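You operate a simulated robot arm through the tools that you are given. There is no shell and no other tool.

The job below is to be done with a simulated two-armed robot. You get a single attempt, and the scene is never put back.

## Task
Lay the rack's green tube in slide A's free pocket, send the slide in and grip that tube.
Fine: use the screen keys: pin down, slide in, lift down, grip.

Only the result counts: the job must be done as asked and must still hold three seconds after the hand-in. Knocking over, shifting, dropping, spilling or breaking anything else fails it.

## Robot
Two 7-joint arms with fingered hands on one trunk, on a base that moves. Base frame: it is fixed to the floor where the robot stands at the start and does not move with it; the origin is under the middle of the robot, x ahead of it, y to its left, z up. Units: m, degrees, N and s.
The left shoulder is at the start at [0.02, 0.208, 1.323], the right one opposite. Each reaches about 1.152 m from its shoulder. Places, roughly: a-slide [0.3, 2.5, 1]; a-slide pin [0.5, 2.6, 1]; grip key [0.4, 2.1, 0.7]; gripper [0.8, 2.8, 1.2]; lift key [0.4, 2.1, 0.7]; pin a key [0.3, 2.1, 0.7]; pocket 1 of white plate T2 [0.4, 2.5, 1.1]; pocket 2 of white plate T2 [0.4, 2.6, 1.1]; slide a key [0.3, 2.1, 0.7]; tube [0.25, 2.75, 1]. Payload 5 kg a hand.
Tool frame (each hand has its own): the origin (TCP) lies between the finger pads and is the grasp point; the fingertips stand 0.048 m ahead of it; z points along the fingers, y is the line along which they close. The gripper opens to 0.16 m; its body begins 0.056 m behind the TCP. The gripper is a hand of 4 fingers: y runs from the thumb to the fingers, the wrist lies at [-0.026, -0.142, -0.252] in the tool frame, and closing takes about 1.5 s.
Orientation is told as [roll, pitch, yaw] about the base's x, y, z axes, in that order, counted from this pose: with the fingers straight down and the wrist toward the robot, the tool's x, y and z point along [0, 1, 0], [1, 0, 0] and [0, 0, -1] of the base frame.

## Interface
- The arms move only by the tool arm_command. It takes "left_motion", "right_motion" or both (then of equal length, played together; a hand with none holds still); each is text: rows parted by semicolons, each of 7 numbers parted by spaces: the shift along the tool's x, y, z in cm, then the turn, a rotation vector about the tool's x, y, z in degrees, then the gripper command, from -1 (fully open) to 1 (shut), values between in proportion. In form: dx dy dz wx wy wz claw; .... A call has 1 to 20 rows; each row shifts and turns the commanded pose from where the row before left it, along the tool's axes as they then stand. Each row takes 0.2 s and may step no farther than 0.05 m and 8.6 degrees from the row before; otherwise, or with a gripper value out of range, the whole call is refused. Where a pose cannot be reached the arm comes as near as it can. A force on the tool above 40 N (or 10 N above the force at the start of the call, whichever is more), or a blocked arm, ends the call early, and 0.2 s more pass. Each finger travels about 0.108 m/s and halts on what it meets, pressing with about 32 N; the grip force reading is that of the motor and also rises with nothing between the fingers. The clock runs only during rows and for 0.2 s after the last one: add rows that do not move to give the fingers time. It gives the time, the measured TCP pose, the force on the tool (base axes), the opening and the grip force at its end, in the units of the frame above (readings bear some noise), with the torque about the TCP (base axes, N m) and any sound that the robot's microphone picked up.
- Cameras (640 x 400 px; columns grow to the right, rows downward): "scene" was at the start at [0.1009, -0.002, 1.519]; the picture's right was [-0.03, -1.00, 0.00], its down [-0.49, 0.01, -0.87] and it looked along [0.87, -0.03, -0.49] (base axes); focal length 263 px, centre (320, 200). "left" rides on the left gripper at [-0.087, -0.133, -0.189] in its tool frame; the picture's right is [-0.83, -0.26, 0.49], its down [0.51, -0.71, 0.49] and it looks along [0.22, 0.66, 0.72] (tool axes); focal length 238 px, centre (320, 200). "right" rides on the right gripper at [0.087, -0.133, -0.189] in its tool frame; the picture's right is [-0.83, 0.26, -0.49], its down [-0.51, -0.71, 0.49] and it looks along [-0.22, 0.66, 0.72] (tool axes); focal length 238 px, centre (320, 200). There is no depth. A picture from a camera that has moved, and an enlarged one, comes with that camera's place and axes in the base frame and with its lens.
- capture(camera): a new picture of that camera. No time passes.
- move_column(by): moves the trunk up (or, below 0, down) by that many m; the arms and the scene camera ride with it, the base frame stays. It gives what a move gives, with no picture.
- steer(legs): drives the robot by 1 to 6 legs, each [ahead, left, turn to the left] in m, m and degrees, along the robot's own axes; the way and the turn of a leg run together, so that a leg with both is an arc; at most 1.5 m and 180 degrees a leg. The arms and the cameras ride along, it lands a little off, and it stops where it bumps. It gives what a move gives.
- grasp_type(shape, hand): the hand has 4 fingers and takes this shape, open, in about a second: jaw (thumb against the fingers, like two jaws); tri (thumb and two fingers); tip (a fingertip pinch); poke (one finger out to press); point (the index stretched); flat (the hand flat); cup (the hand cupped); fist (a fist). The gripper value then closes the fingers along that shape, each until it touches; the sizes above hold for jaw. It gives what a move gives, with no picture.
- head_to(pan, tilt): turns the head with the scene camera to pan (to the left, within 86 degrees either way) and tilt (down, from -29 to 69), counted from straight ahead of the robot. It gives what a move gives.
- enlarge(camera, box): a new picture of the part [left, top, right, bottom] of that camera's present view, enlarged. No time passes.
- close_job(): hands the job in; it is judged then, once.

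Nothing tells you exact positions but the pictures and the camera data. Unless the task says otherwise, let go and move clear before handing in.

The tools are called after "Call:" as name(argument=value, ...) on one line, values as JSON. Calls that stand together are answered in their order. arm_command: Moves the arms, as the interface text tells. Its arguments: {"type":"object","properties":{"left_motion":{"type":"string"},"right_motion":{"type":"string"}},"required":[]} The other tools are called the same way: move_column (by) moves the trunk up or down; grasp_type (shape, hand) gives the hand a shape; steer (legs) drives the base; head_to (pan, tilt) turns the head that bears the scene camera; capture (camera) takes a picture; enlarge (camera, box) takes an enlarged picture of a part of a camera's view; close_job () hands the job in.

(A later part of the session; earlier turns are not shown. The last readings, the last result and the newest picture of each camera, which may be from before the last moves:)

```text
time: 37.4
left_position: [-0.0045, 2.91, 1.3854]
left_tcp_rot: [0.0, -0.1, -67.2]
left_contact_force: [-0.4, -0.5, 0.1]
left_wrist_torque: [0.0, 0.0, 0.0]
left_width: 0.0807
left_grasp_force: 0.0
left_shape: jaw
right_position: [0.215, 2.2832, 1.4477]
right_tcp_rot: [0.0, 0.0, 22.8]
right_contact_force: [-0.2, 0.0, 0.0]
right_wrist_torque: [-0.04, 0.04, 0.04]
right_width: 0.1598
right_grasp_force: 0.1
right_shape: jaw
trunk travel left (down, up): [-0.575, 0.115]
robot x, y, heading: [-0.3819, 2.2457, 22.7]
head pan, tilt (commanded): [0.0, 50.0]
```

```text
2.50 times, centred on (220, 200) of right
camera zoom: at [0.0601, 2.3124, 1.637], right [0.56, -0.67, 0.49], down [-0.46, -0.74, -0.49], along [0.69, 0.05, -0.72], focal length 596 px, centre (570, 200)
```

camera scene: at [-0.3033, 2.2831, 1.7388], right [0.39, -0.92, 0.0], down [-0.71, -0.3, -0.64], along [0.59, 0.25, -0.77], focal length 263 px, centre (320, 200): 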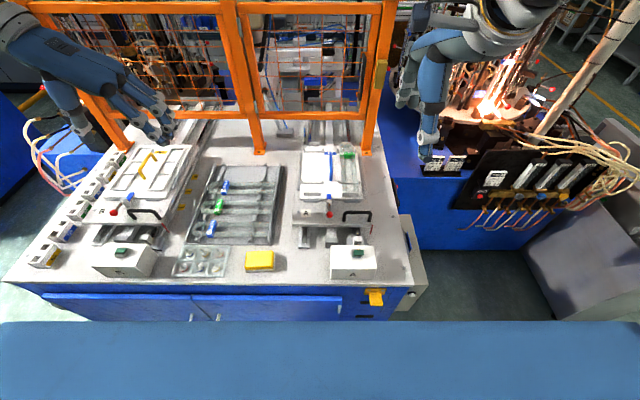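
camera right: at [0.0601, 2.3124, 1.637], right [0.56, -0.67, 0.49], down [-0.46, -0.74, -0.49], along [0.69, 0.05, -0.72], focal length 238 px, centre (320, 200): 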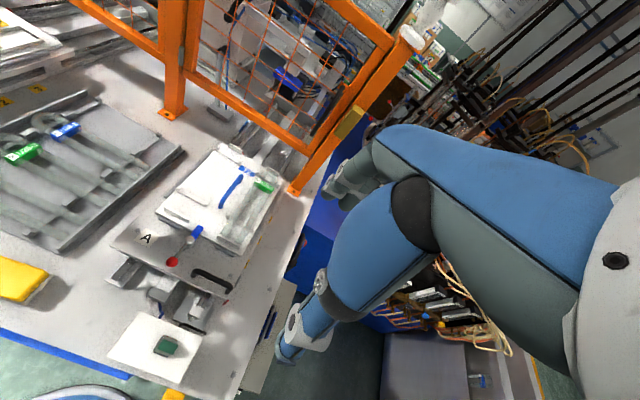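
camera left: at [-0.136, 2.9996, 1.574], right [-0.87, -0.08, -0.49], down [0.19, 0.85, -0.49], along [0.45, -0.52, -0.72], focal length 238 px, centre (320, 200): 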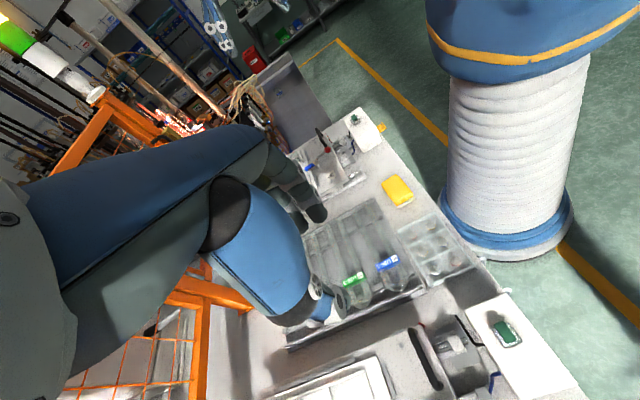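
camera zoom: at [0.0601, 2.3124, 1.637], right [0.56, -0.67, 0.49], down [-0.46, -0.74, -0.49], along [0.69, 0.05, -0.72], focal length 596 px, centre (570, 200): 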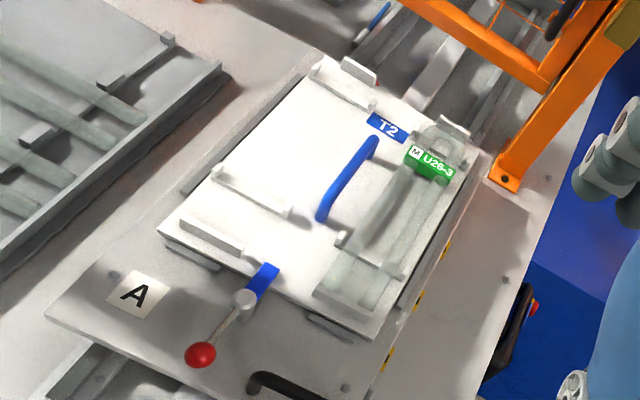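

The geometry agrees across views: tube centre about 1.20 m ahead-coordinate, 26.5 cm long, leg axis z≈0.985; pocket leg axis z≈1.062. I'll turn the left hand back to straight, then bring it above the green tube.

Call:
arm_command(left_motion="0 0 0 0 0 -8.5 -0.25; 0 0 0 0 0 -8.5 -0.25; 0 0 0 0 0 -8.5 -0.25; 0 0 0 0 0 -8.5 -0.25; 0 0 0 0 0 -8.5 -0.25; 0 0 0 0 0 -8.5 -0.25; 0 0 0 0 0 -8.5 -0.25; 0 0 0 0 0 -8.5 -0.25; 0 0 0 0 0 -8.5 -0.25; 0 0 0 0 0 -8.5 -0.25; 0 0 0 0 0 -5 -0.25; -4 2 0 0 0 0 -0.25; -4 2 0 0 0 0 -0.25; -4 2 0 0 0 0 -0.25; -4 2.3 0 0 0 0 -0.25; 0 0 3 0 0 0 -0.25; 0 0 4 0 0 0 -0.25; 0 0 4 0 0 0 -0.25; 0 0 4 0 0 0 -0.25; 0 0 0 0 0 0 -0.25")

Call:
enlarge(camera="scene", box=[170, 100, 330, 250])

Call:
capture(camera="left")

Call:
enlarge(camera="right", box=[0, 0, 220, 230])

```text
time: 41.6
left_position: [0.1307, 2.7969, 1.2348]
left_tcp_rot: [-0.1, 0.1, 22.7]
left_contact_force: [-0.1, 0.0, 0.1]
left_wrist_torque: [0.0, -0.07, 0.02]
left_width: 0.1
left_grasp_force: 0.0
left_shape: jaw
right_position: [0.2147, 2.283, 1.4485]
right_tcp_rot: [0.0, -0.1, 22.6]
right_contact_force: [-1.0, 0.0, -0.6]
right_wrist_torque: [0.04, 0.01, 0.02]
right_width: 0.1597
right_grasp_force: 0.0
right_shape: jaw
trunk travel left (down, up): [-0.575, 0.115]
robot x, y, heading: [-0.3865, 2.2499, 22.9]
head pan, tilt (commanded): [0.0, 50.0]
```

```text
2.67 times, centred on (250, 175) of scene
camera zoom: at [-0.3035, 2.2826, 1.7389], right [0.39, -0.92, 0.0], down [-0.71, -0.3, -0.64], along [0.59, 0.25, -0.77], focal length 700 px, centre (507, 267)
```

zoom: 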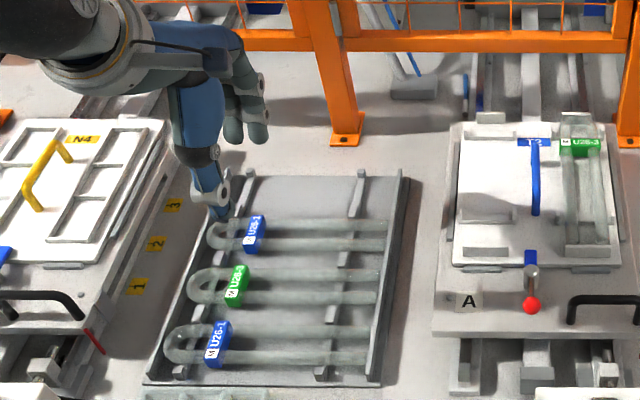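

```text
taken
camera left: at [0.0416, 2.6662, 1.4237], right [0.08, -0.87, -0.49], down [-0.85, 0.19, -0.49], along [0.52, 0.45, -0.72], focal length 238 px, centre (320, 200)
```

left: 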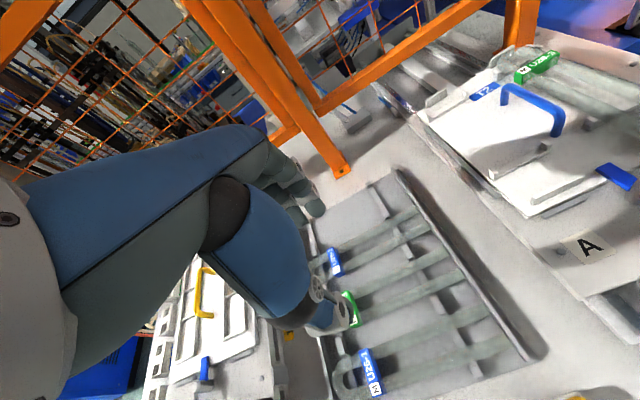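

```text
1.74 times, centred on (110, 115) of right
camera zoom: at [0.0592, 2.312, 1.6374], right [0.56, -0.67, 0.49], down [-0.46, -0.74, -0.49], along [0.69, 0.05, -0.72], focal length 414 px, centre (685, 348)
```

zoom: 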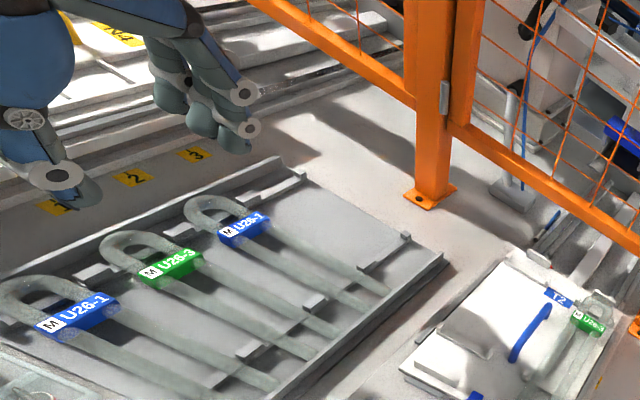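

The hand is above the green tube with 10 cm opening. I'll check the finger positions against the clip and support bars with a tighter zoom from the right camera.

Call:
enlarge(camera="right", box=[0, 0, 110, 90])

Call:
enlarge(camera="left", box=[240, 160, 420, 400])

```text
4.44 times, centred on (55, 45) of right
camera zoom: at [0.0592, 2.312, 1.6374], right [0.56, -0.67, 0.49], down [-0.46, -0.74, -0.49], along [0.69, 0.05, -0.72], focal length 1059 px, centre (1498, 889)
```

zoom: 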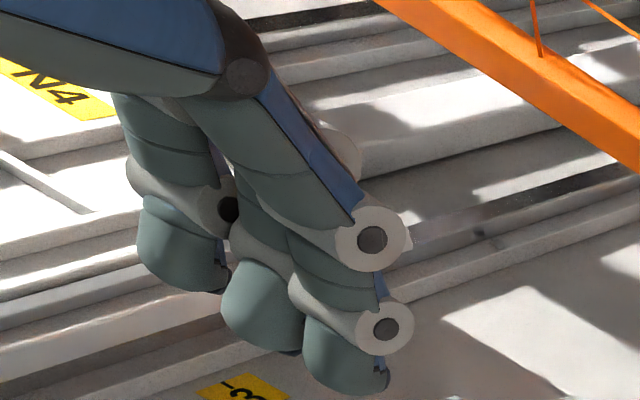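

```text
1.67 times, centred on (330, 280) of left
camera zoom: at [0.0416, 2.6662, 1.4237], right [0.08, -0.87, -0.49], down [-0.85, 0.19, -0.49], along [0.52, 0.45, -0.72], focal length 397 px, centre (303, 67)
```

zoom: 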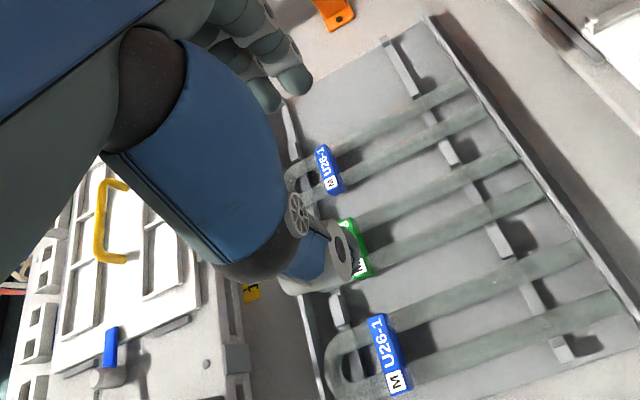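

The third finger sits well to the left (+5 cm) and could hit the clip, so the "tri" shape (thumb and two fingers) suits better. I'll switch and check.

Call:
grasp_type(shape="tri", hand="left")

Call:
arm_command(left_motion="0 0 0 0 0 0 -0.25; 0 0 0 0 0 0 -0.25; 0 0 0 0 0 0 -0.25; 0 0 0 0 0 0 -0.25; 0 0 0 0 0 0 -0.25")

Call:
enlarge(camera="right", box=[0, 0, 110, 110])

Call:
enlarge(camera="scene", box=[190, 100, 290, 220])

Call:
capture(camera="left")

```text
time: 42.5
left_position: [0.1331, 2.7982, 1.2349]
left_tcp_rot: [0.0, 0.1, 22.6]
left_contact_force: [0.2, 0.3, 0.4]
left_wrist_torque: [-0.04, 0.01, 0.01]
left_width: 0.16
left_grasp_force: 0.1
left_shape: tri
right_position: [0.2152, 2.2842, 1.4488]
right_tcp_rot: [0.1, 0.0, 22.8]
right_contact_force: [0.5, 0.3, -0.1]
right_wrist_torque: [0.03, -0.01, 0.01]
right_width: 0.1598
right_grasp_force: 0.1
right_shape: jaw
trunk travel left (down, up): [-0.575, 0.115]
robot x, y, heading: [-0.3792, 2.2462, 23.1]
head pan, tilt (commanded): [0.0, 50.0]
```

```text
time: 43.7
left_position: [0.1321, 2.797, 1.2348]
left_tcp_rot: [0.0, 0.1, 22.7]
left_contact_force: [0.4, 0.2, -0.7]
left_wrist_torque: [0.03, 0.03, -0.01]
left_width: 0.1002
left_grasp_force: 0.0
left_shape: tri
right_position: [0.2158, 2.2839, 1.45]
right_tcp_rot: [0.0, 0.1, 22.6]
right_contact_force: [0.7, 1.0, -0.1]
right_wrist_torque: [0.01, 0.02, -0.01]
right_width: 0.1596
right_grasp_force: 0.1
right_shape: jaw
trunk travel left (down, up): [-0.575, 0.115]
robot x, y, heading: [-0.3849, 2.2497, 22.7]
head pan, tilt (commanded): [0.0, 50.0]
```

```text
3.64 times, centred on (55, 55) of right
camera zoom: at [0.0601, 2.3124, 1.637], right [0.56, -0.67, 0.49], down [-0.46, -0.74, -0.49], along [0.69, 0.05, -0.72], focal length 867 px, centre (1284, 727)
```

zoom: 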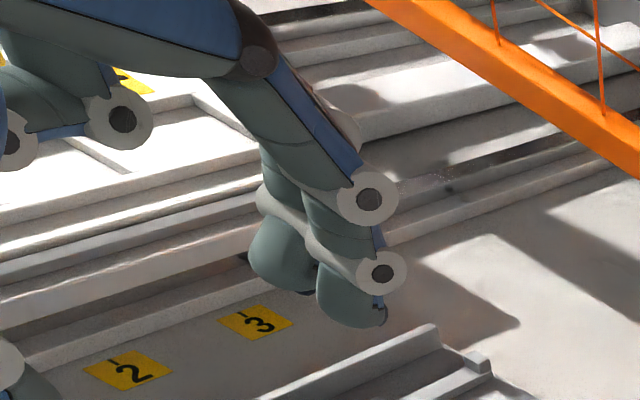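

```text
3.33 times, centred on (240, 160) of scene
camera zoom: at [-0.3026, 2.2831, 1.7388], right [0.39, -0.92, 0.0], down [-0.71, -0.3, -0.64], along [0.59, 0.25, -0.77], focal length 876 px, centre (587, 333)
```

zoom: 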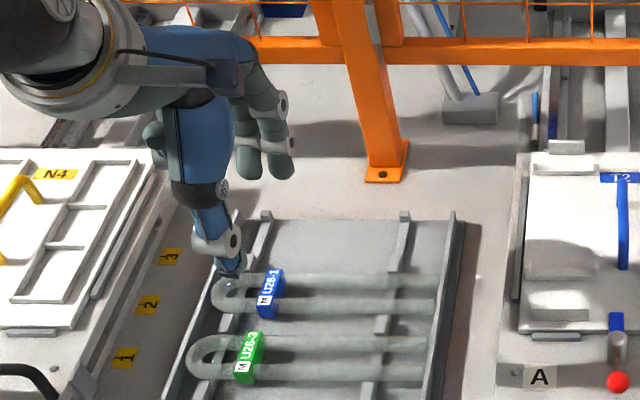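

```text
taken
camera left: at [0.0425, 2.6666, 1.4236], right [0.08, -0.87, -0.49], down [-0.85, 0.19, -0.49], along [0.52, 0.45, -0.72], focal length 238 px, centre (320, 200)
```

left: 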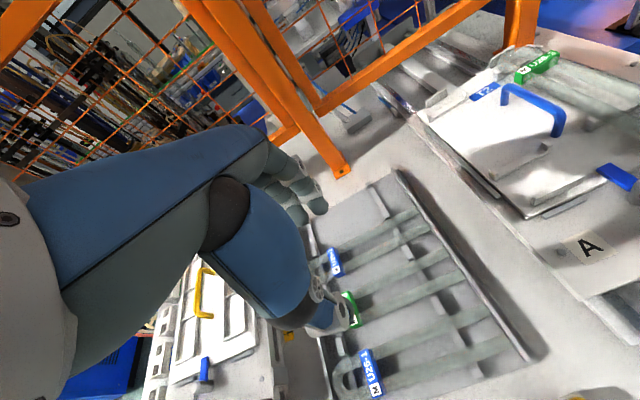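

In the tri shape the spare finger curls well away, and the two fingers sit about ±1.5 cm around the thumb. I'll narrow to 8 cm and lower until the tips are just above the tubes, then check the alignment.

Call:
arm_command(left_motion="0 0 4 0 0 0 0.03; 0 0 4 0 0 0 0.03; 0 0 4 0 0 0 0.03; 0 0 3 0 0 0 0.03; 0 0 1.5 0 0 0 0.03; 0 0 0 0 0 0 0.03; 0 0 0 0 0 0 0.03")

Call:
enlarge(camera="right", box=[0, 40, 160, 200])

Call:
enlarge(camera="scene", box=[190, 150, 290, 240])

Call:
enlarge(camera="left", box=[240, 130, 480, 330])

```text
time: 45.3
left_position: [0.1334, 2.7958, 1.0684]
left_tcp_rot: [0.0, 0.1, 22.7]
left_contact_force: [-0.9, -0.2, 0.7]
left_wrist_torque: [0.0, 0.04, 0.0]
left_width: 0.0779
left_grasp_force: 0.1
left_shape: tri
right_position: [0.2149, 2.2839, 1.4481]
right_tcp_rot: [-0.1, 0.0, 22.7]
right_contact_force: [-0.3, -0.3, -0.1]
right_wrist_torque: [-0.01, 0.0, -0.03]
right_width: 0.1594
right_grasp_force: 0.0
right_shape: jaw
trunk travel left (down, up): [-0.575, 0.115]
robot x, y, heading: [-0.3819, 2.2484, 22.7]
head pan, tilt (commanded): [0.0, 50.0]
```

```text
2.50 times, centred on (80, 120) of right
camera zoom: at [0.0604, 2.3126, 1.637], right [0.56, -0.67, 0.49], down [-0.46, -0.74, -0.49], along [0.69, 0.05, -0.72], focal length 596 px, centre (920, 400)
```

zoom: 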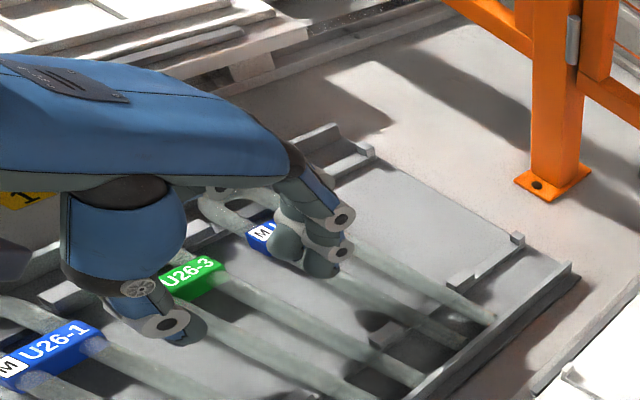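

```text
4.44 times, centred on (240, 195) of scene
camera zoom: at [-0.3022, 2.2833, 1.7388], right [0.39, -0.92, 0.0], down [-0.71, -0.3, -0.64], along [0.59, 0.25, -0.77], focal length 1167 px, centre (676, 222)
```

zoom: 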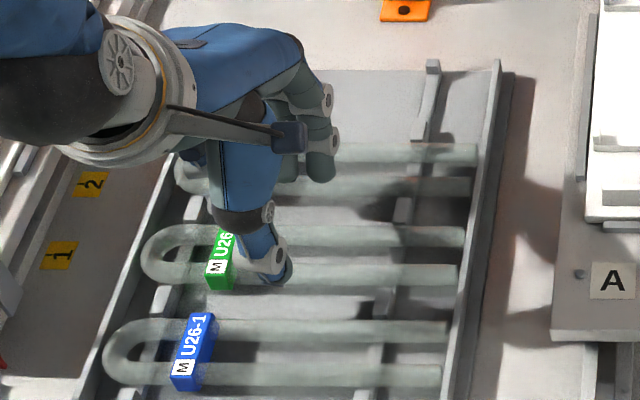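

```text
2.00 times, centred on (360, 230) of left
camera zoom: at [0.0431, 2.6652, 1.2578], right [0.08, -0.87, -0.49], down [-0.85, 0.19, -0.49], along [0.52, 0.45, -0.72], focal length 477 px, centre (240, 140)
```

zoom: 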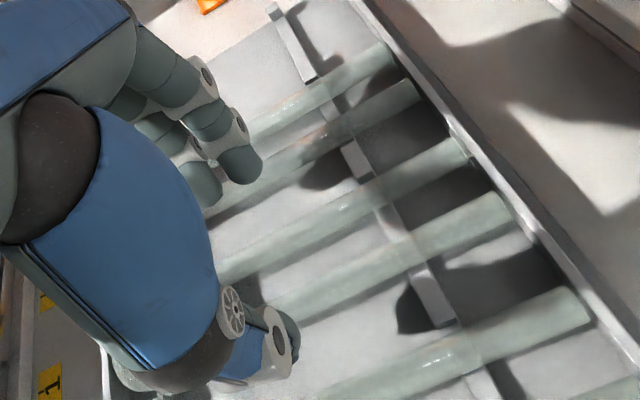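

The alignment looks right: thumb and fingers bracket the green tube with about 1 cm margins each side. I'll nudge 2 mm back, narrow slightly, and go down in two stages.

Call:
arm_command(left_motion="0 -0.2 0 0 0 0 0.075; 0 0 1 0 0 0 0.075; 0 0 1 0 0 0 0.075; 0 0 1 0 0 0 0.075; 0 0 0 0 0 0 0.075")

Call:
enlarge(camera="right", box=[0, 60, 130, 180])

Call:
enlarge(camera="scene", box=[200, 165, 280, 225])

Call:
enlarge(camera="left", box=[270, 150, 450, 320])

```text
time: 46.5
left_position: [0.129, 2.795, 1.0399]
left_tcp_rot: [0.0, 0.0, 22.6]
left_contact_force: [-0.2, -0.4, -0.1]
left_wrist_torque: [0.0, -0.02, 0.0]
left_width: 0.0744
left_grasp_force: 0.0
left_shape: tri
right_position: [0.2153, 2.2817, 1.4487]
right_tcp_rot: [0.0, 0.0, 22.7]
right_contact_force: [0.4, -0.2, 0.3]
right_wrist_torque: [0.0, -0.02, -0.01]
right_width: 0.1599
right_grasp_force: 0.1
right_shape: jaw
trunk travel left (down, up): [-0.575, 0.115]
robot x, y, heading: [-0.3814, 2.2496, 22.9]
head pan, tilt (commanded): [0.0, 50.0]
```

```text
3.33 times, centred on (65, 120) of right
camera zoom: at [0.0601, 2.3123, 1.6371], right [0.56, -0.67, 0.49], down [-0.46, -0.74, -0.49], along [0.69, 0.05, -0.72], focal length 794 px, centre (1170, 467)
```

zoom: 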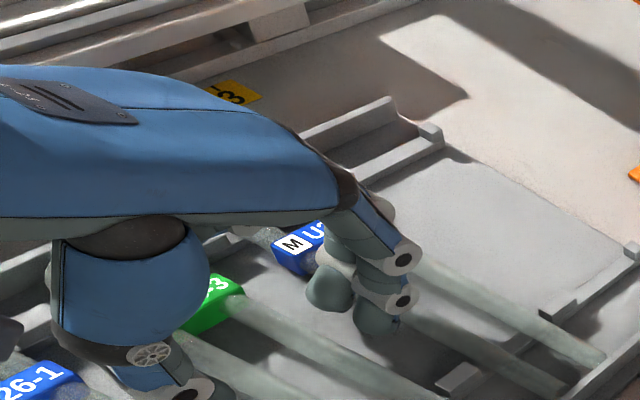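

```text
6.67 times, centred on (240, 195) of scene
camera zoom: at [-0.3025, 2.283, 1.7388], right [0.39, -0.92, 0.0], down [-0.71, -0.3, -0.64], along [0.59, 0.25, -0.77], focal length 1751 px, centre (853, 233)
```

zoom: 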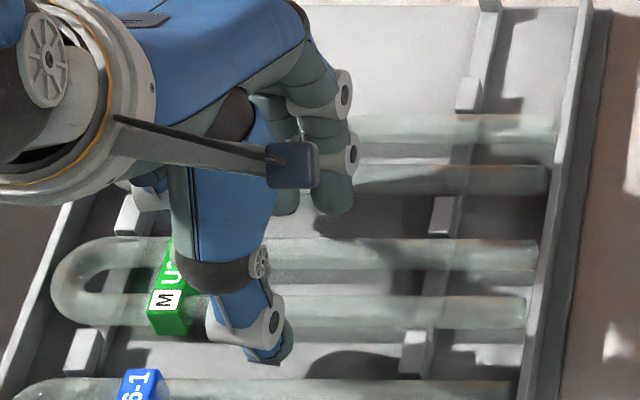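

```text
2.35 times, centred on (360, 235) of left
camera zoom: at [0.0404, 2.6637, 1.2286], right [0.08, -0.87, -0.49], down [-0.85, 0.19, -0.49], along [0.52, 0.45, -0.72], focal length 561 px, centre (226, 118)
```

zoom: 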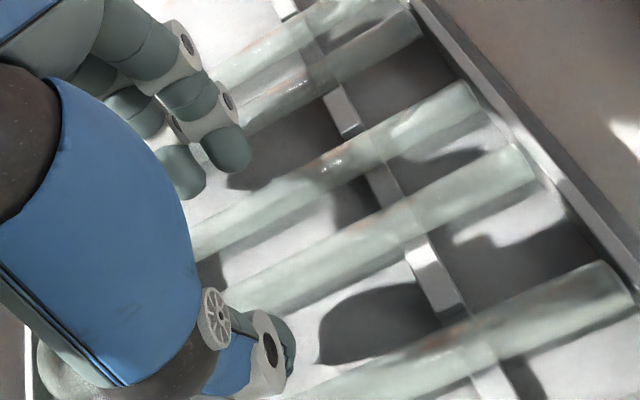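

No contact so far and the tips are between the tubes. I'll lower about 2.2 cm more to tip height just under the tube.

Call:
arm_command(left_motion="0 0 0.8 0 0 0 0.075; 0 0 0.7 0 0 0 0.075; 0 0 0.7 0 0 0 0.075; 0 0 0 0 0 0 0.075")

Call:
enlarge(camera="left", box=[270, 150, 450, 320])

Call:
enlarge(camera="scene", box=[200, 165, 280, 225])

Call:
enlarge(camera="right", box=[20, 80, 150, 200])

```text
time: 47.2
left_position: [0.1361, 2.7978, 1.0308]
left_tcp_rot: [0.1, -1.0, 22.6]
left_contact_force: [-10.2, -6.5, 30.2]
left_wrist_torque: [0.82, -1.28, -0.08]
left_width: 0.0722
left_grasp_force: 0.0
left_shape: tri
right_position: [0.2141, 2.283, 1.45]
right_tcp_rot: [0.0, 0.0, 22.7]
right_contact_force: [0.5, 0.3, -0.6]
right_wrist_torque: [-0.05, 0.08, 0.02]
right_width: 0.1596
right_grasp_force: 0.0
right_shape: jaw
trunk travel left (down, up): [-0.575, 0.115]
robot x, y, heading: [-0.3843, 2.2496, 22.9]
head pan, tilt (commanded): [0.0, 50.0]
stopped in row 3 (left hand): the force on the tool passed its limit at 45 N (the readings are from after the stop); the commanded pose is now the measured one
```

```text
2.35 times, centred on (360, 235) of left
camera zoom: at [0.0435, 2.6648, 1.217], right [0.09, -0.87, -0.49], down [-0.84, 0.2, -0.5], along [0.53, 0.46, -0.71], focal length 561 px, centre (226, 118)
```

zoom: 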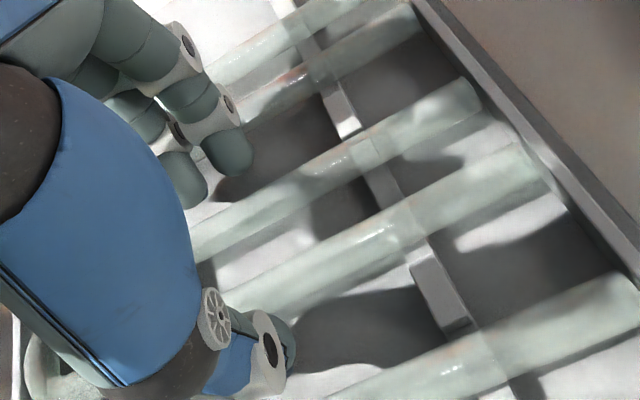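

```text
6.67 times, centred on (240, 195) of scene
camera zoom: at [-0.3046, 2.2816, 1.7391], right [0.39, -0.92, 0.0], down [-0.71, -0.3, -0.64], along [0.59, 0.25, -0.77], focal length 1751 px, centre (853, 233)
```

zoom: 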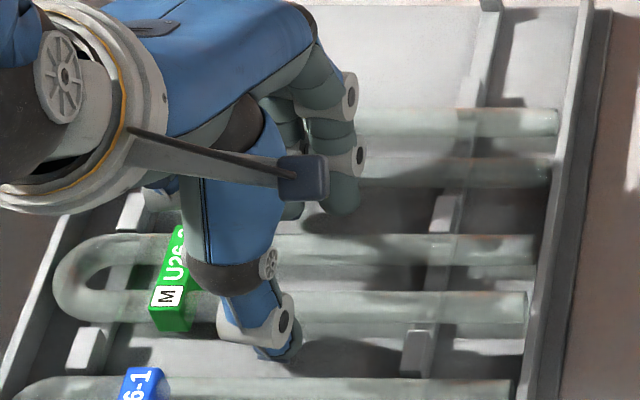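

```text
3.33 times, centred on (85, 140) of right
camera zoom: at [0.0582, 2.3112, 1.6378], right [0.56, -0.67, 0.49], down [-0.46, -0.74, -0.49], along [0.69, 0.05, -0.72], focal length 794 px, centre (1103, 400)
```

zoom: 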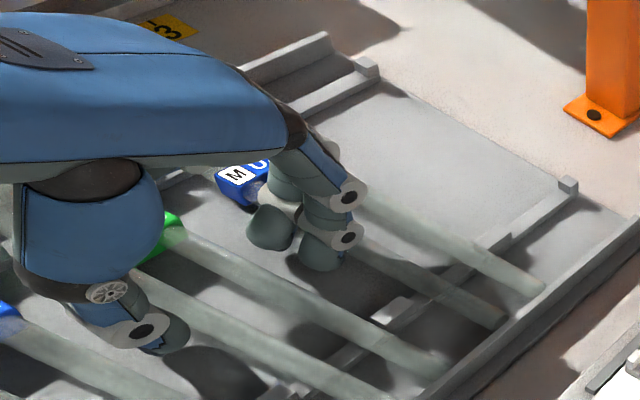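

The tips met something at about 45 N near the finger side — either the rack floor or the edge of the far blue tube. I'll back up 3 cm and inspect whether anything shifted.

Call:
arm_command(left_motion="0 -0.2 -1 0 0 0 0.075; 0 -0.2 -1 0 0 0 0.075; 0 0 -1 0 0 0 0.075; 0 0 0 0 0 0 0.075")

Call:
enlarge(camera="scene", box=[190, 160, 290, 250])

Call:
enlarge(camera="right", box=[0, 90, 190, 230])

Call:
enlarge(camera="scene", box=[200, 165, 280, 225])

```text
time: 48.2
left_position: [0.1317, 2.7937, 1.0567]
left_tcp_rot: [0.1, -0.7, 22.7]
left_contact_force: [-0.2, -0.6, -0.6]
left_wrist_torque: [-0.02, 0.05, 0.0]
left_width: 0.074
left_grasp_force: 0.0
left_shape: tri
right_position: [0.2158, 2.2841, 1.4487]
right_tcp_rot: [0.0, 0.0, 22.7]
right_contact_force: [-1.0, 0.1, 0.5]
right_wrist_torque: [-0.05, 0.0, -0.01]
right_width: 0.1596
right_grasp_force: 0.1
right_shape: jaw
trunk travel left (down, up): [-0.575, 0.115]
robot x, y, heading: [-0.3853, 2.2523, 22.7]
head pan, tilt (commanded): [0.0, 50.0]
```

```text
4.44 times, centred on (240, 205) of scene
camera zoom: at [-0.3022, 2.2836, 1.7387], right [0.39, -0.92, 0.0], down [-0.71, -0.3, -0.64], along [0.59, 0.25, -0.77], focal length 1167 px, centre (676, 178)
```

zoom: 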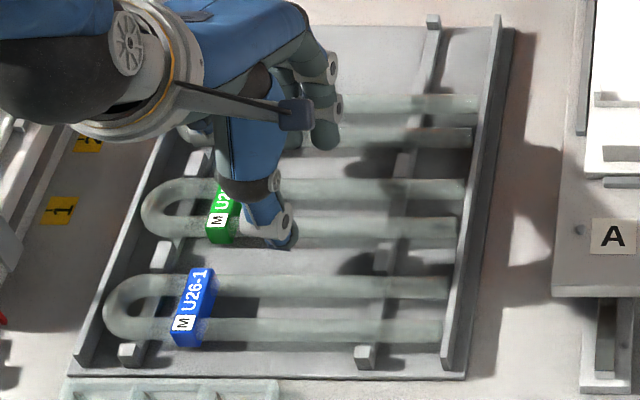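

```text
2.86 times, centred on (95, 160) of right
camera zoom: at [0.0605, 2.313, 1.6369], right [0.56, -0.67, 0.49], down [-0.46, -0.74, -0.49], along [0.69, 0.05, -0.72], focal length 681 px, centre (963, 314)
```

zoom: 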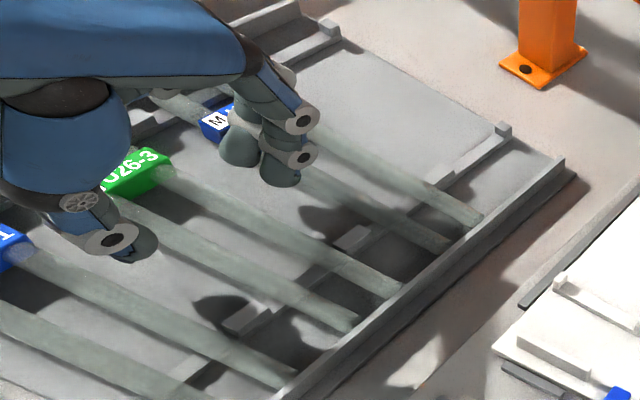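

```text
6.67 times, centred on (240, 195) of scene
camera zoom: at [-0.3022, 2.2836, 1.7387], right [0.39, -0.92, 0.0], down [-0.71, -0.3, -0.64], along [0.59, 0.25, -0.77], focal length 1751 px, centre (853, 233)
```

zoom: 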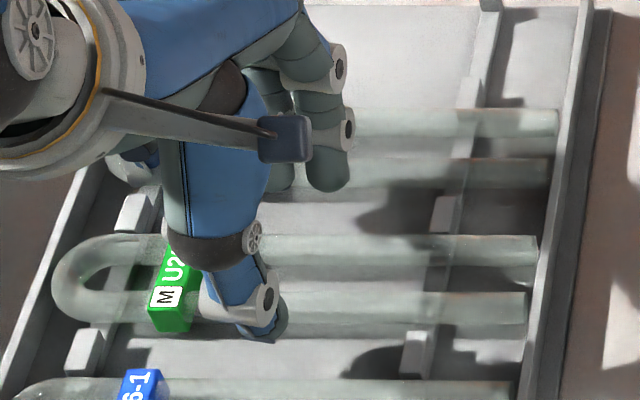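

The far blue tube moved about 5 mm forward within its slot (the finger knuckle pressed on it); it still sits in its slot. The fingers are about 3 cm thick, so I'll narrow the opening to 6.6 cm, level the hand, and go down in small checked steps.

Call:
arm_command(left_motion="0 0.2 0 0.8 0 0 0.175; 0 0 0 0 0 0 0.175; 0 0 1 0 0 0 0.175; 0 0 0.7 0 0 0 0.175; 0 0 0 0 0 0 0.175")

Call:
enlarge(camera="scene", box=[200, 165, 280, 225])

Call:
enlarge(camera="right", box=[10, 90, 120, 190])

Call:
enlarge(camera="left", box=[270, 150, 450, 320])

```text
time: 49.4
left_position: [0.1317, 2.7955, 1.0406]
left_tcp_rot: [0.0, 0.1, 22.7]
left_contact_force: [-0.2, 0.1, 0.5]
left_wrist_torque: [-0.01, -0.02, 0.0]
left_width: 0.0662
left_grasp_force: 0.1
left_shape: tri
right_position: [0.2142, 2.2835, 1.4491]
right_tcp_rot: [0.0, 0.1, 22.8]
right_contact_force: [-0.8, 0.0, -0.3]
right_wrist_torque: [-0.02, -0.01, -0.02]
right_width: 0.1595
right_grasp_force: 0.0
right_shape: jaw
trunk travel left (down, up): [-0.575, 0.115]
robot x, y, heading: [-0.3826, 2.2464, 22.5]
head pan, tilt (commanded): [0.0, 50.0]
```

```text
6.67 times, centred on (240, 195) of scene
camera zoom: at [-0.3029, 2.2828, 1.7388], right [0.39, -0.92, 0.0], down [-0.71, -0.3, -0.64], along [0.59, 0.25, -0.77], focal length 1751 px, centre (853, 233)
```

zoom: 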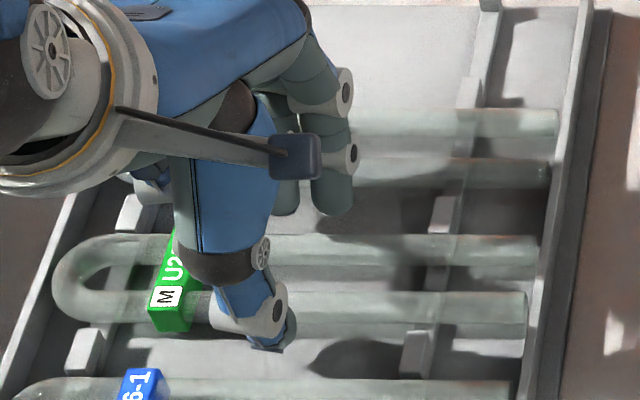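

```text
4.00 times, centred on (65, 140) of right
camera zoom: at [0.0598, 2.3123, 1.6371], right [0.56, -0.67, 0.49], down [-0.46, -0.74, -0.49], along [0.69, 0.05, -0.72], focal length 953 px, centre (1340, 440)
```

zoom: 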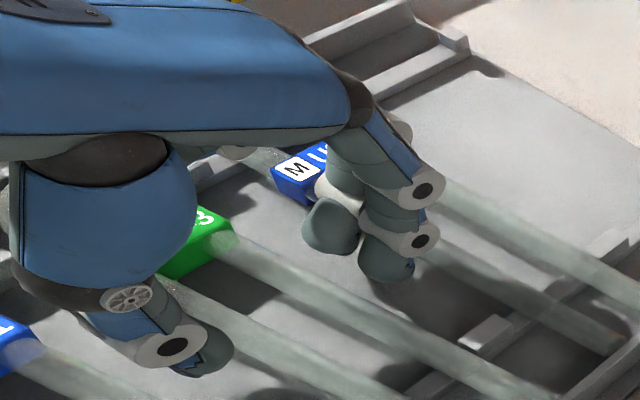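

```text
2.35 times, centred on (360, 235) of left
camera zoom: at [0.0434, 2.6646, 1.2298], right [0.08, -0.87, -0.49], down [-0.85, 0.19, -0.49], along [0.52, 0.45, -0.72], focal length 561 px, centre (226, 118)
```

zoom: 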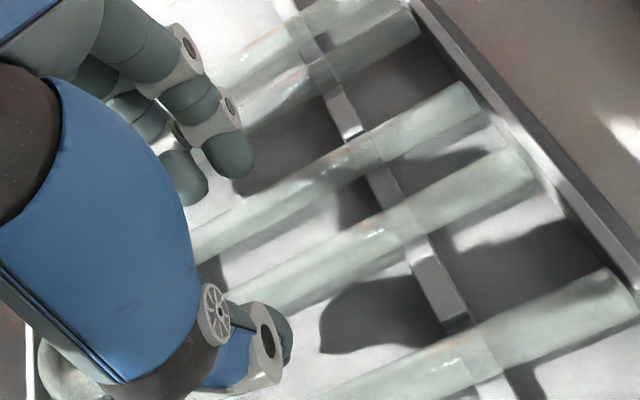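

Both sides now show clearance. I'll lower in 5 mm steps, watching the force.

Call:
arm_command(left_motion="0 0 0.5 0 0 0 0.175; 0 0 0 0 0 0 0.175")

Call:
arm_command(left_motion="0 0 0.5 0 0 0 0.175; 0 0 0 0 0 0 0.175")

```text
time: 50.0
left_position: [0.1333, 2.7946, 1.0364]
left_tcp_rot: [0.0, 0.1, 22.6]
left_contact_force: [0.3, 0.1, 0.2]
left_wrist_torque: [0.0, -0.04, -0.02]
left_width: 0.0662
left_grasp_force: 0.1
left_shape: tri
right_position: [0.2147, 2.2831, 1.4489]
right_tcp_rot: [-0.1, 0.1, 22.7]
right_contact_force: [0.1, 0.3, -0.2]
right_wrist_torque: [0.04, -0.01, 0.0]
right_width: 0.1597
right_grasp_force: 0.1
right_shape: jaw
trunk travel left (down, up): [-0.575, 0.115]
robot x, y, heading: [-0.3845, 2.2481, 22.8]
head pan, tilt (commanded): [0.0, 50.0]
```

```text
time: 50.6
left_position: [0.1324, 2.7969, 1.0318]
left_tcp_rot: [-0.1, -0.2, 22.8]
left_contact_force: [-1.3, -1.1, 21.3]
left_wrist_torque: [0.76, -1.07, 0.04]
left_width: 0.0668
left_grasp_force: 0.1
left_shape: tri
right_position: [0.2136, 2.2827, 1.4492]
right_tcp_rot: [0.0, -0.1, 22.7]
right_contact_force: [0.1, 0.2, -0.5]
right_wrist_torque: [0.0, -0.01, 0.02]
right_width: 0.1595
right_grasp_force: 0.0
right_shape: jaw
trunk travel left (down, up): [-0.575, 0.115]
robot x, y, heading: [-0.3808, 2.2462, 22.6]
head pan, tilt (commanded): [0.0, 50.0]
```

Light vertical contact (21 N) again at the same height, on one finger. I'll look at the contact spot before doing anything else.

Call:
enlarge(camera="right", box=[40, 110, 130, 190])

Call:
enlarge(camera="left", box=[280, 150, 400, 250])

Call:
enlarge(camera="scene", box=[215, 170, 275, 215])

```text
5.00 times, centred on (85, 150) of right
camera zoom: at [0.0587, 2.3113, 1.6377], right [0.56, -0.67, 0.49], down [-0.46, -0.74, -0.49], along [0.69, 0.05, -0.72], focal length 1192 px, centre (1495, 450)
```

zoom: 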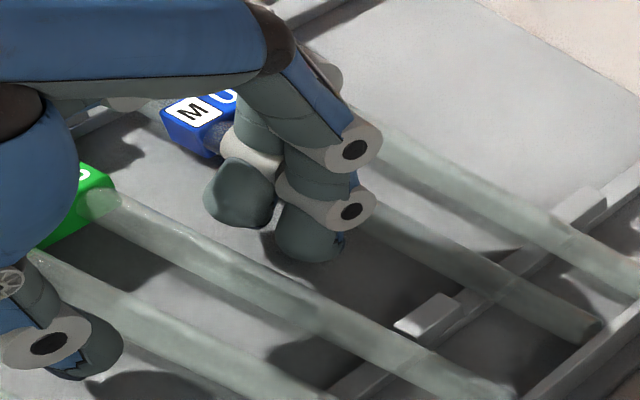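

```text
4.00 times, centred on (340, 200) of left
camera zoom: at [0.0435, 2.6649, 1.2206], right [0.09, -0.87, -0.49], down [-0.85, 0.19, -0.49], along [0.52, 0.46, -0.72], focal length 953 px, centre (240, 200)
```

zoom: 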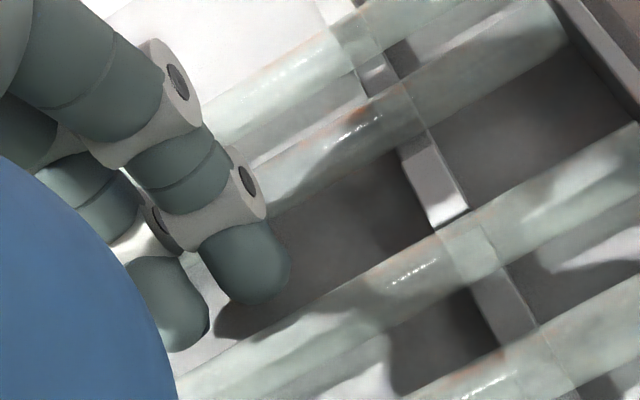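

```text
8.89 times, centred on (245, 192) of scene
camera zoom: at [-0.304, 2.2817, 1.7391], right [0.39, -0.92, 0.0], down [-0.71, -0.3, -0.64], along [0.59, 0.25, -0.77], focal length 2335 px, centre (987, 267)
```

zoom: 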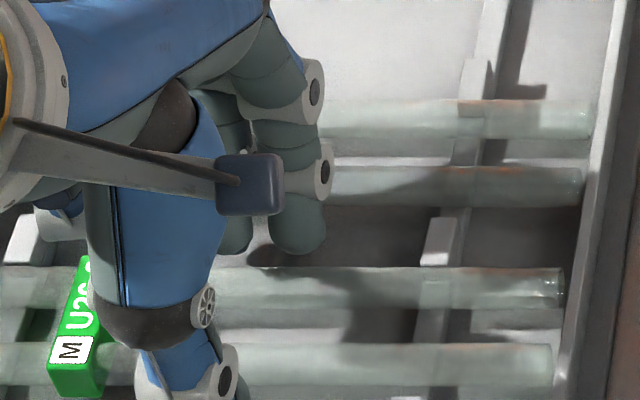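

The fingertips appear to be right at the rack floor level, well below the tube axis, so depth is sufficient. I'll lift 5 mm off the floor and close on the green tube.

Call:
arm_command(left_motion="0 0 -0.5 0 0 0 0.175; 0 0 0 0 0 0 0.22; 0 0 0 0 0 0 0.27; 0 0 0 0 0 0 0.32; 0 0 0 0 0 0 0.4; 0 0 0 0 0 0 0.5; 0 0 0 0 0 0 0.7; 0 0 0 0 0 0 0.7")

Call:
enlarge(camera="right", box=[10, 90, 130, 190])

Call:
enlarge(camera="left", box=[270, 140, 450, 310])

Call:
enlarge(camera="scene", box=[200, 165, 280, 225])

```text
time: 52.4
left_position: [0.1323, 2.7961, 1.0335]
left_tcp_rot: [-0.1, 0.1, 22.8]
left_contact_force: [-3.0, -2.1, -0.6]
left_wrist_torque: [-0.11, 0.13, -0.02]
left_width: 0.0484
left_grasp_force: 32.2
left_shape: tri
right_position: [0.2152, 2.2826, 1.448]
right_tcp_rot: [-0.1, 0.1, 22.7]
right_contact_force: [0.7, -1.0, -0.1]
right_wrist_torque: [-0.01, 0.02, 0.01]
right_width: 0.1599
right_grasp_force: 0.2
right_shape: jaw
trunk travel left (down, up): [-0.575, 0.115]
robot x, y, heading: [-0.3829, 2.2483, 22.7]
head pan, tilt (commanded): [0.0, 50.0]
```

```text
4.00 times, centred on (70, 140) of right
camera zoom: at [0.0598, 2.3124, 1.6371], right [0.56, -0.67, 0.49], down [-0.46, -0.74, -0.49], along [0.69, 0.05, -0.72], focal length 953 px, centre (1320, 440)
```

zoom: 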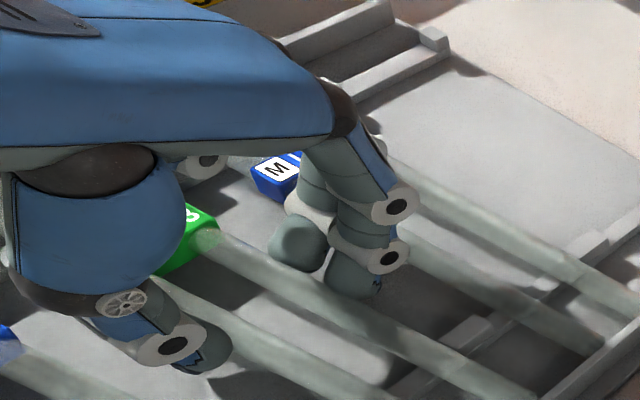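

```text
2.35 times, centred on (360, 225) of left
camera zoom: at [0.0439, 2.665, 1.2231], right [0.08, -0.87, -0.49], down [-0.85, 0.19, -0.49], along [0.52, 0.45, -0.72], focal length 561 px, centre (226, 141)
```

zoom: 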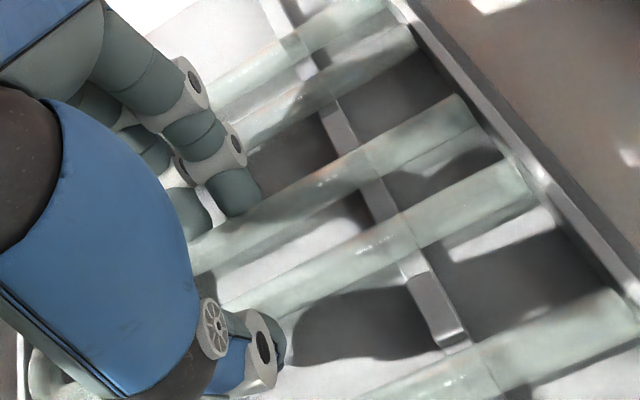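

```text
6.67 times, centred on (240, 195) of scene
camera zoom: at [-0.3029, 2.283, 1.7388], right [0.39, -0.92, 0.0], down [-0.71, -0.3, -0.64], along [0.59, 0.25, -0.77], focal length 1751 px, centre (853, 233)
```

zoom: 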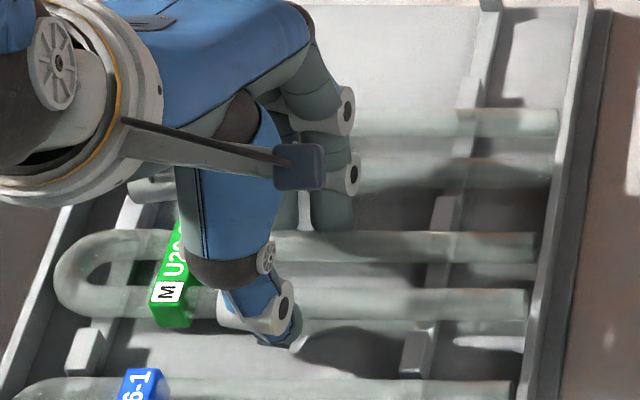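

The fingers closed on the tube (32 N, width ~4.8 cm). I'll lift slowly by 3 cm and check that the tube comes with it.

Call:
arm_command(left_motion="0 0 -0.5 0 0 0 0.8; 0 0 -0.5 0 0 0 0.8; 0 0 -1 0 0 0 0.8; 0 0 -1 0 0 0 0.8; 0 0 0 0 0 0 0.8")

Call:
enlarge(camera="right", box=[0, 60, 160, 200])

Call:
enlarge(camera="scene", box=[190, 150, 290, 240])

Call:
capture(camera="left")

```text
time: 53.6
left_position: [0.1321, 2.7957, 1.0672]
left_tcp_rot: [0.0, 0.1, 22.8]
left_contact_force: [0.2, 0.5, -0.2]
left_wrist_torque: [-0.02, 0.04, 0.0]
left_width: 0.0484
left_grasp_force: 32.0
left_shape: tri
right_position: [0.217, 2.2837, 1.4478]
right_tcp_rot: [0.0, 0.0, 22.8]
right_contact_force: [-0.3, -0.5, 0.1]
right_wrist_torque: [-0.03, 0.01, 0.02]
right_width: 0.1597
right_grasp_force: 0.1
right_shape: jaw
trunk travel left (down, up): [-0.575, 0.115]
robot x, y, heading: [-0.3834, 2.2487, 22.6]
head pan, tilt (commanded): [0.0, 50.0]
```

```text
2.86 times, centred on (80, 130) of right
camera zoom: at [0.0604, 2.3128, 1.6369], right [0.56, -0.67, 0.49], down [-0.46, -0.74, -0.49], along [0.69, 0.05, -0.72], focal length 681 px, centre (1006, 400)
```

zoom: 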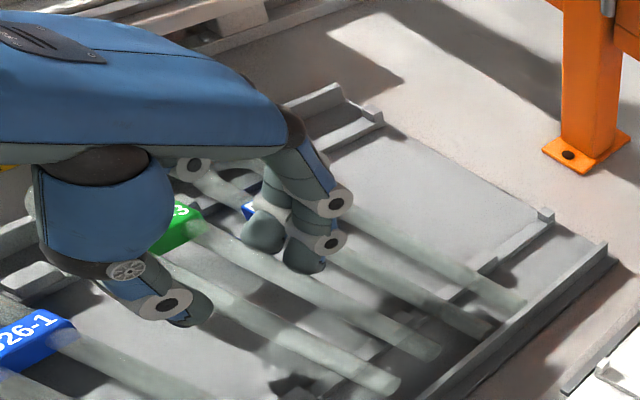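

```text
4.44 times, centred on (240, 195) of scene
camera zoom: at [-0.3023, 2.2835, 1.7388], right [0.39, -0.92, 0.0], down [-0.71, -0.3, -0.64], along [0.59, 0.25, -0.77], focal length 1167 px, centre (676, 222)
```

zoom: 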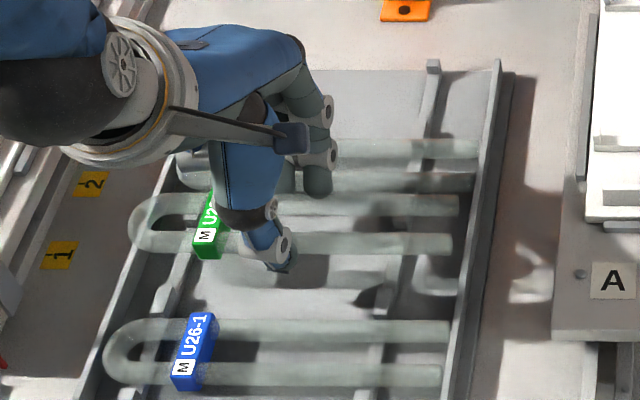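

```text
taken
camera left: at [0.044, 2.6655, 1.2559], right [0.08, -0.87, -0.49], down [-0.85, 0.19, -0.49], along [0.52, 0.45, -0.72], focal length 238 px, centre (320, 200)
```

left: 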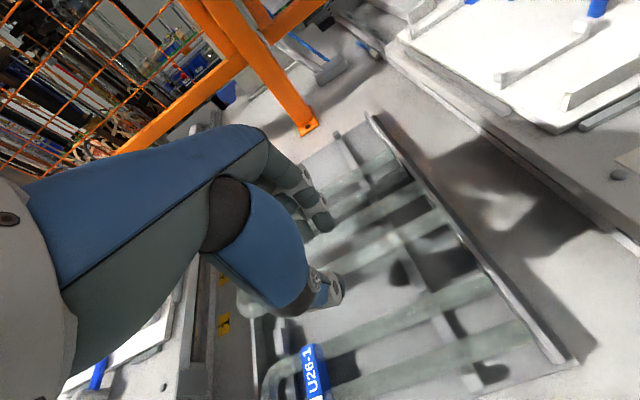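

The green tube is held level and clear of the rack. I'll lift it higher, then rotate it 90° clockwise so its bend points inward, moving toward above slide A.

Call:
arm_command(left_motion="0 0 -2 0 0 0 0.8; 0 0 -3 0 0 0 0.8; 0 0 -3 0 0 0 0.8; 0 0 -3 0 0 0 0.8; 0 0 -3 0 0 0 0.8; 0 0 -2 0 0 0 0.8; 0 0 0 0 0 0 0.8")

Call:
arm_command(left_motion="0 0 0 0 0 6 0.8; 0 0 0 0 0 6 0.8; 0 0 0 0 0 6 0.8; 0 0 0 0 0 6 0.8; 0 0 0 0 0 6 0.8; 0 0 0 0 0 6 0.8; 0 0 0 0 0 6 0.8; 0 0 0 0 0 6 0.8; 0 0 0 0 0 6 0.8; 0 0 0 0 0 6 0.8; 0 0 0 0 0 6 0.8; 0 0 0 0 0 6 0.8; 0 0 0 0 0 6 0.8; 0 0 0 0 0 6 0.8; 0 0 0 0 0 6 0.8; 0 0 0 0 0 0 0.8; 0 0 0 0 0 0 0.8")

Call:
capture(camera="scene")

Call:
capture(camera="right")

```text
time: 55.2
left_position: [0.1354, 2.7973, 1.2248]
left_tcp_rot: [0.0, 0.1, 22.8]
left_contact_force: [-0.6, 0.7, -0.3]
left_wrist_torque: [-0.05, 0.02, 0.01]
left_width: 0.0482
left_grasp_force: 32.1
left_shape: tri
right_position: [0.2149, 2.2844, 1.4477]
right_tcp_rot: [0.1, 0.0, 22.7]
right_contact_force: [-0.2, -0.5, -1.1]
right_wrist_torque: [-0.04, 0.01, -0.01]
right_width: 0.1596
right_grasp_force: 0.1
right_shape: jaw
trunk travel left (down, up): [-0.575, 0.115]
robot x, y, heading: [-0.3858, 2.2477, 22.9]
head pan, tilt (commanded): [0.0, 50.0]
```

```text
time: 58.8
left_position: [0.1331, 2.7966, 1.2266]
left_tcp_rot: [-0.1, 0.0, -67.3]
left_contact_force: [0.8, 0.3, -1.5]
left_wrist_torque: [-0.04, 0.01, -0.03]
left_width: 0.0481
left_grasp_force: 31.3
left_shape: tri
right_position: [0.2143, 2.2829, 1.4482]
right_tcp_rot: [0.0, -0.1, 22.7]
right_contact_force: [-0.1, -0.6, 0.7]
right_wrist_torque: [0.0, 0.03, -0.01]
right_width: 0.1596
right_grasp_force: 0.1
right_shape: jaw
trunk travel left (down, up): [-0.575, 0.115]
robot x, y, heading: [-0.3825, 2.247, 22.7]
head pan, tilt (commanded): [0.0, 50.0]
```

```text
taken
camera scene: at [-0.3025, 2.2831, 1.7388], right [0.39, -0.92, 0.0], down [-0.71, -0.3, -0.64], along [0.59, 0.25, -0.77], focal length 263 px, centre (320, 200)
```

scene: 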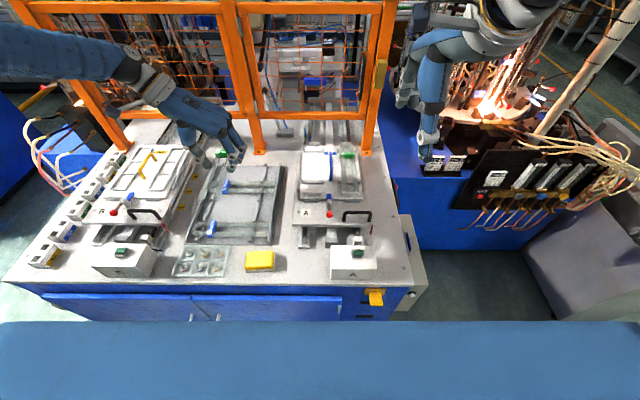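

```text
taken
camera right: at [0.0601, 2.3125, 1.637], right [0.56, -0.67, 0.49], down [-0.46, -0.74, -0.49], along [0.69, 0.05, -0.72], focal length 238 px, centre (320, 200)
```

right: 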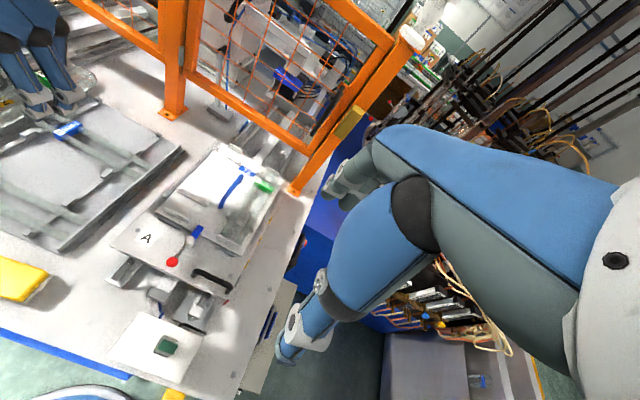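

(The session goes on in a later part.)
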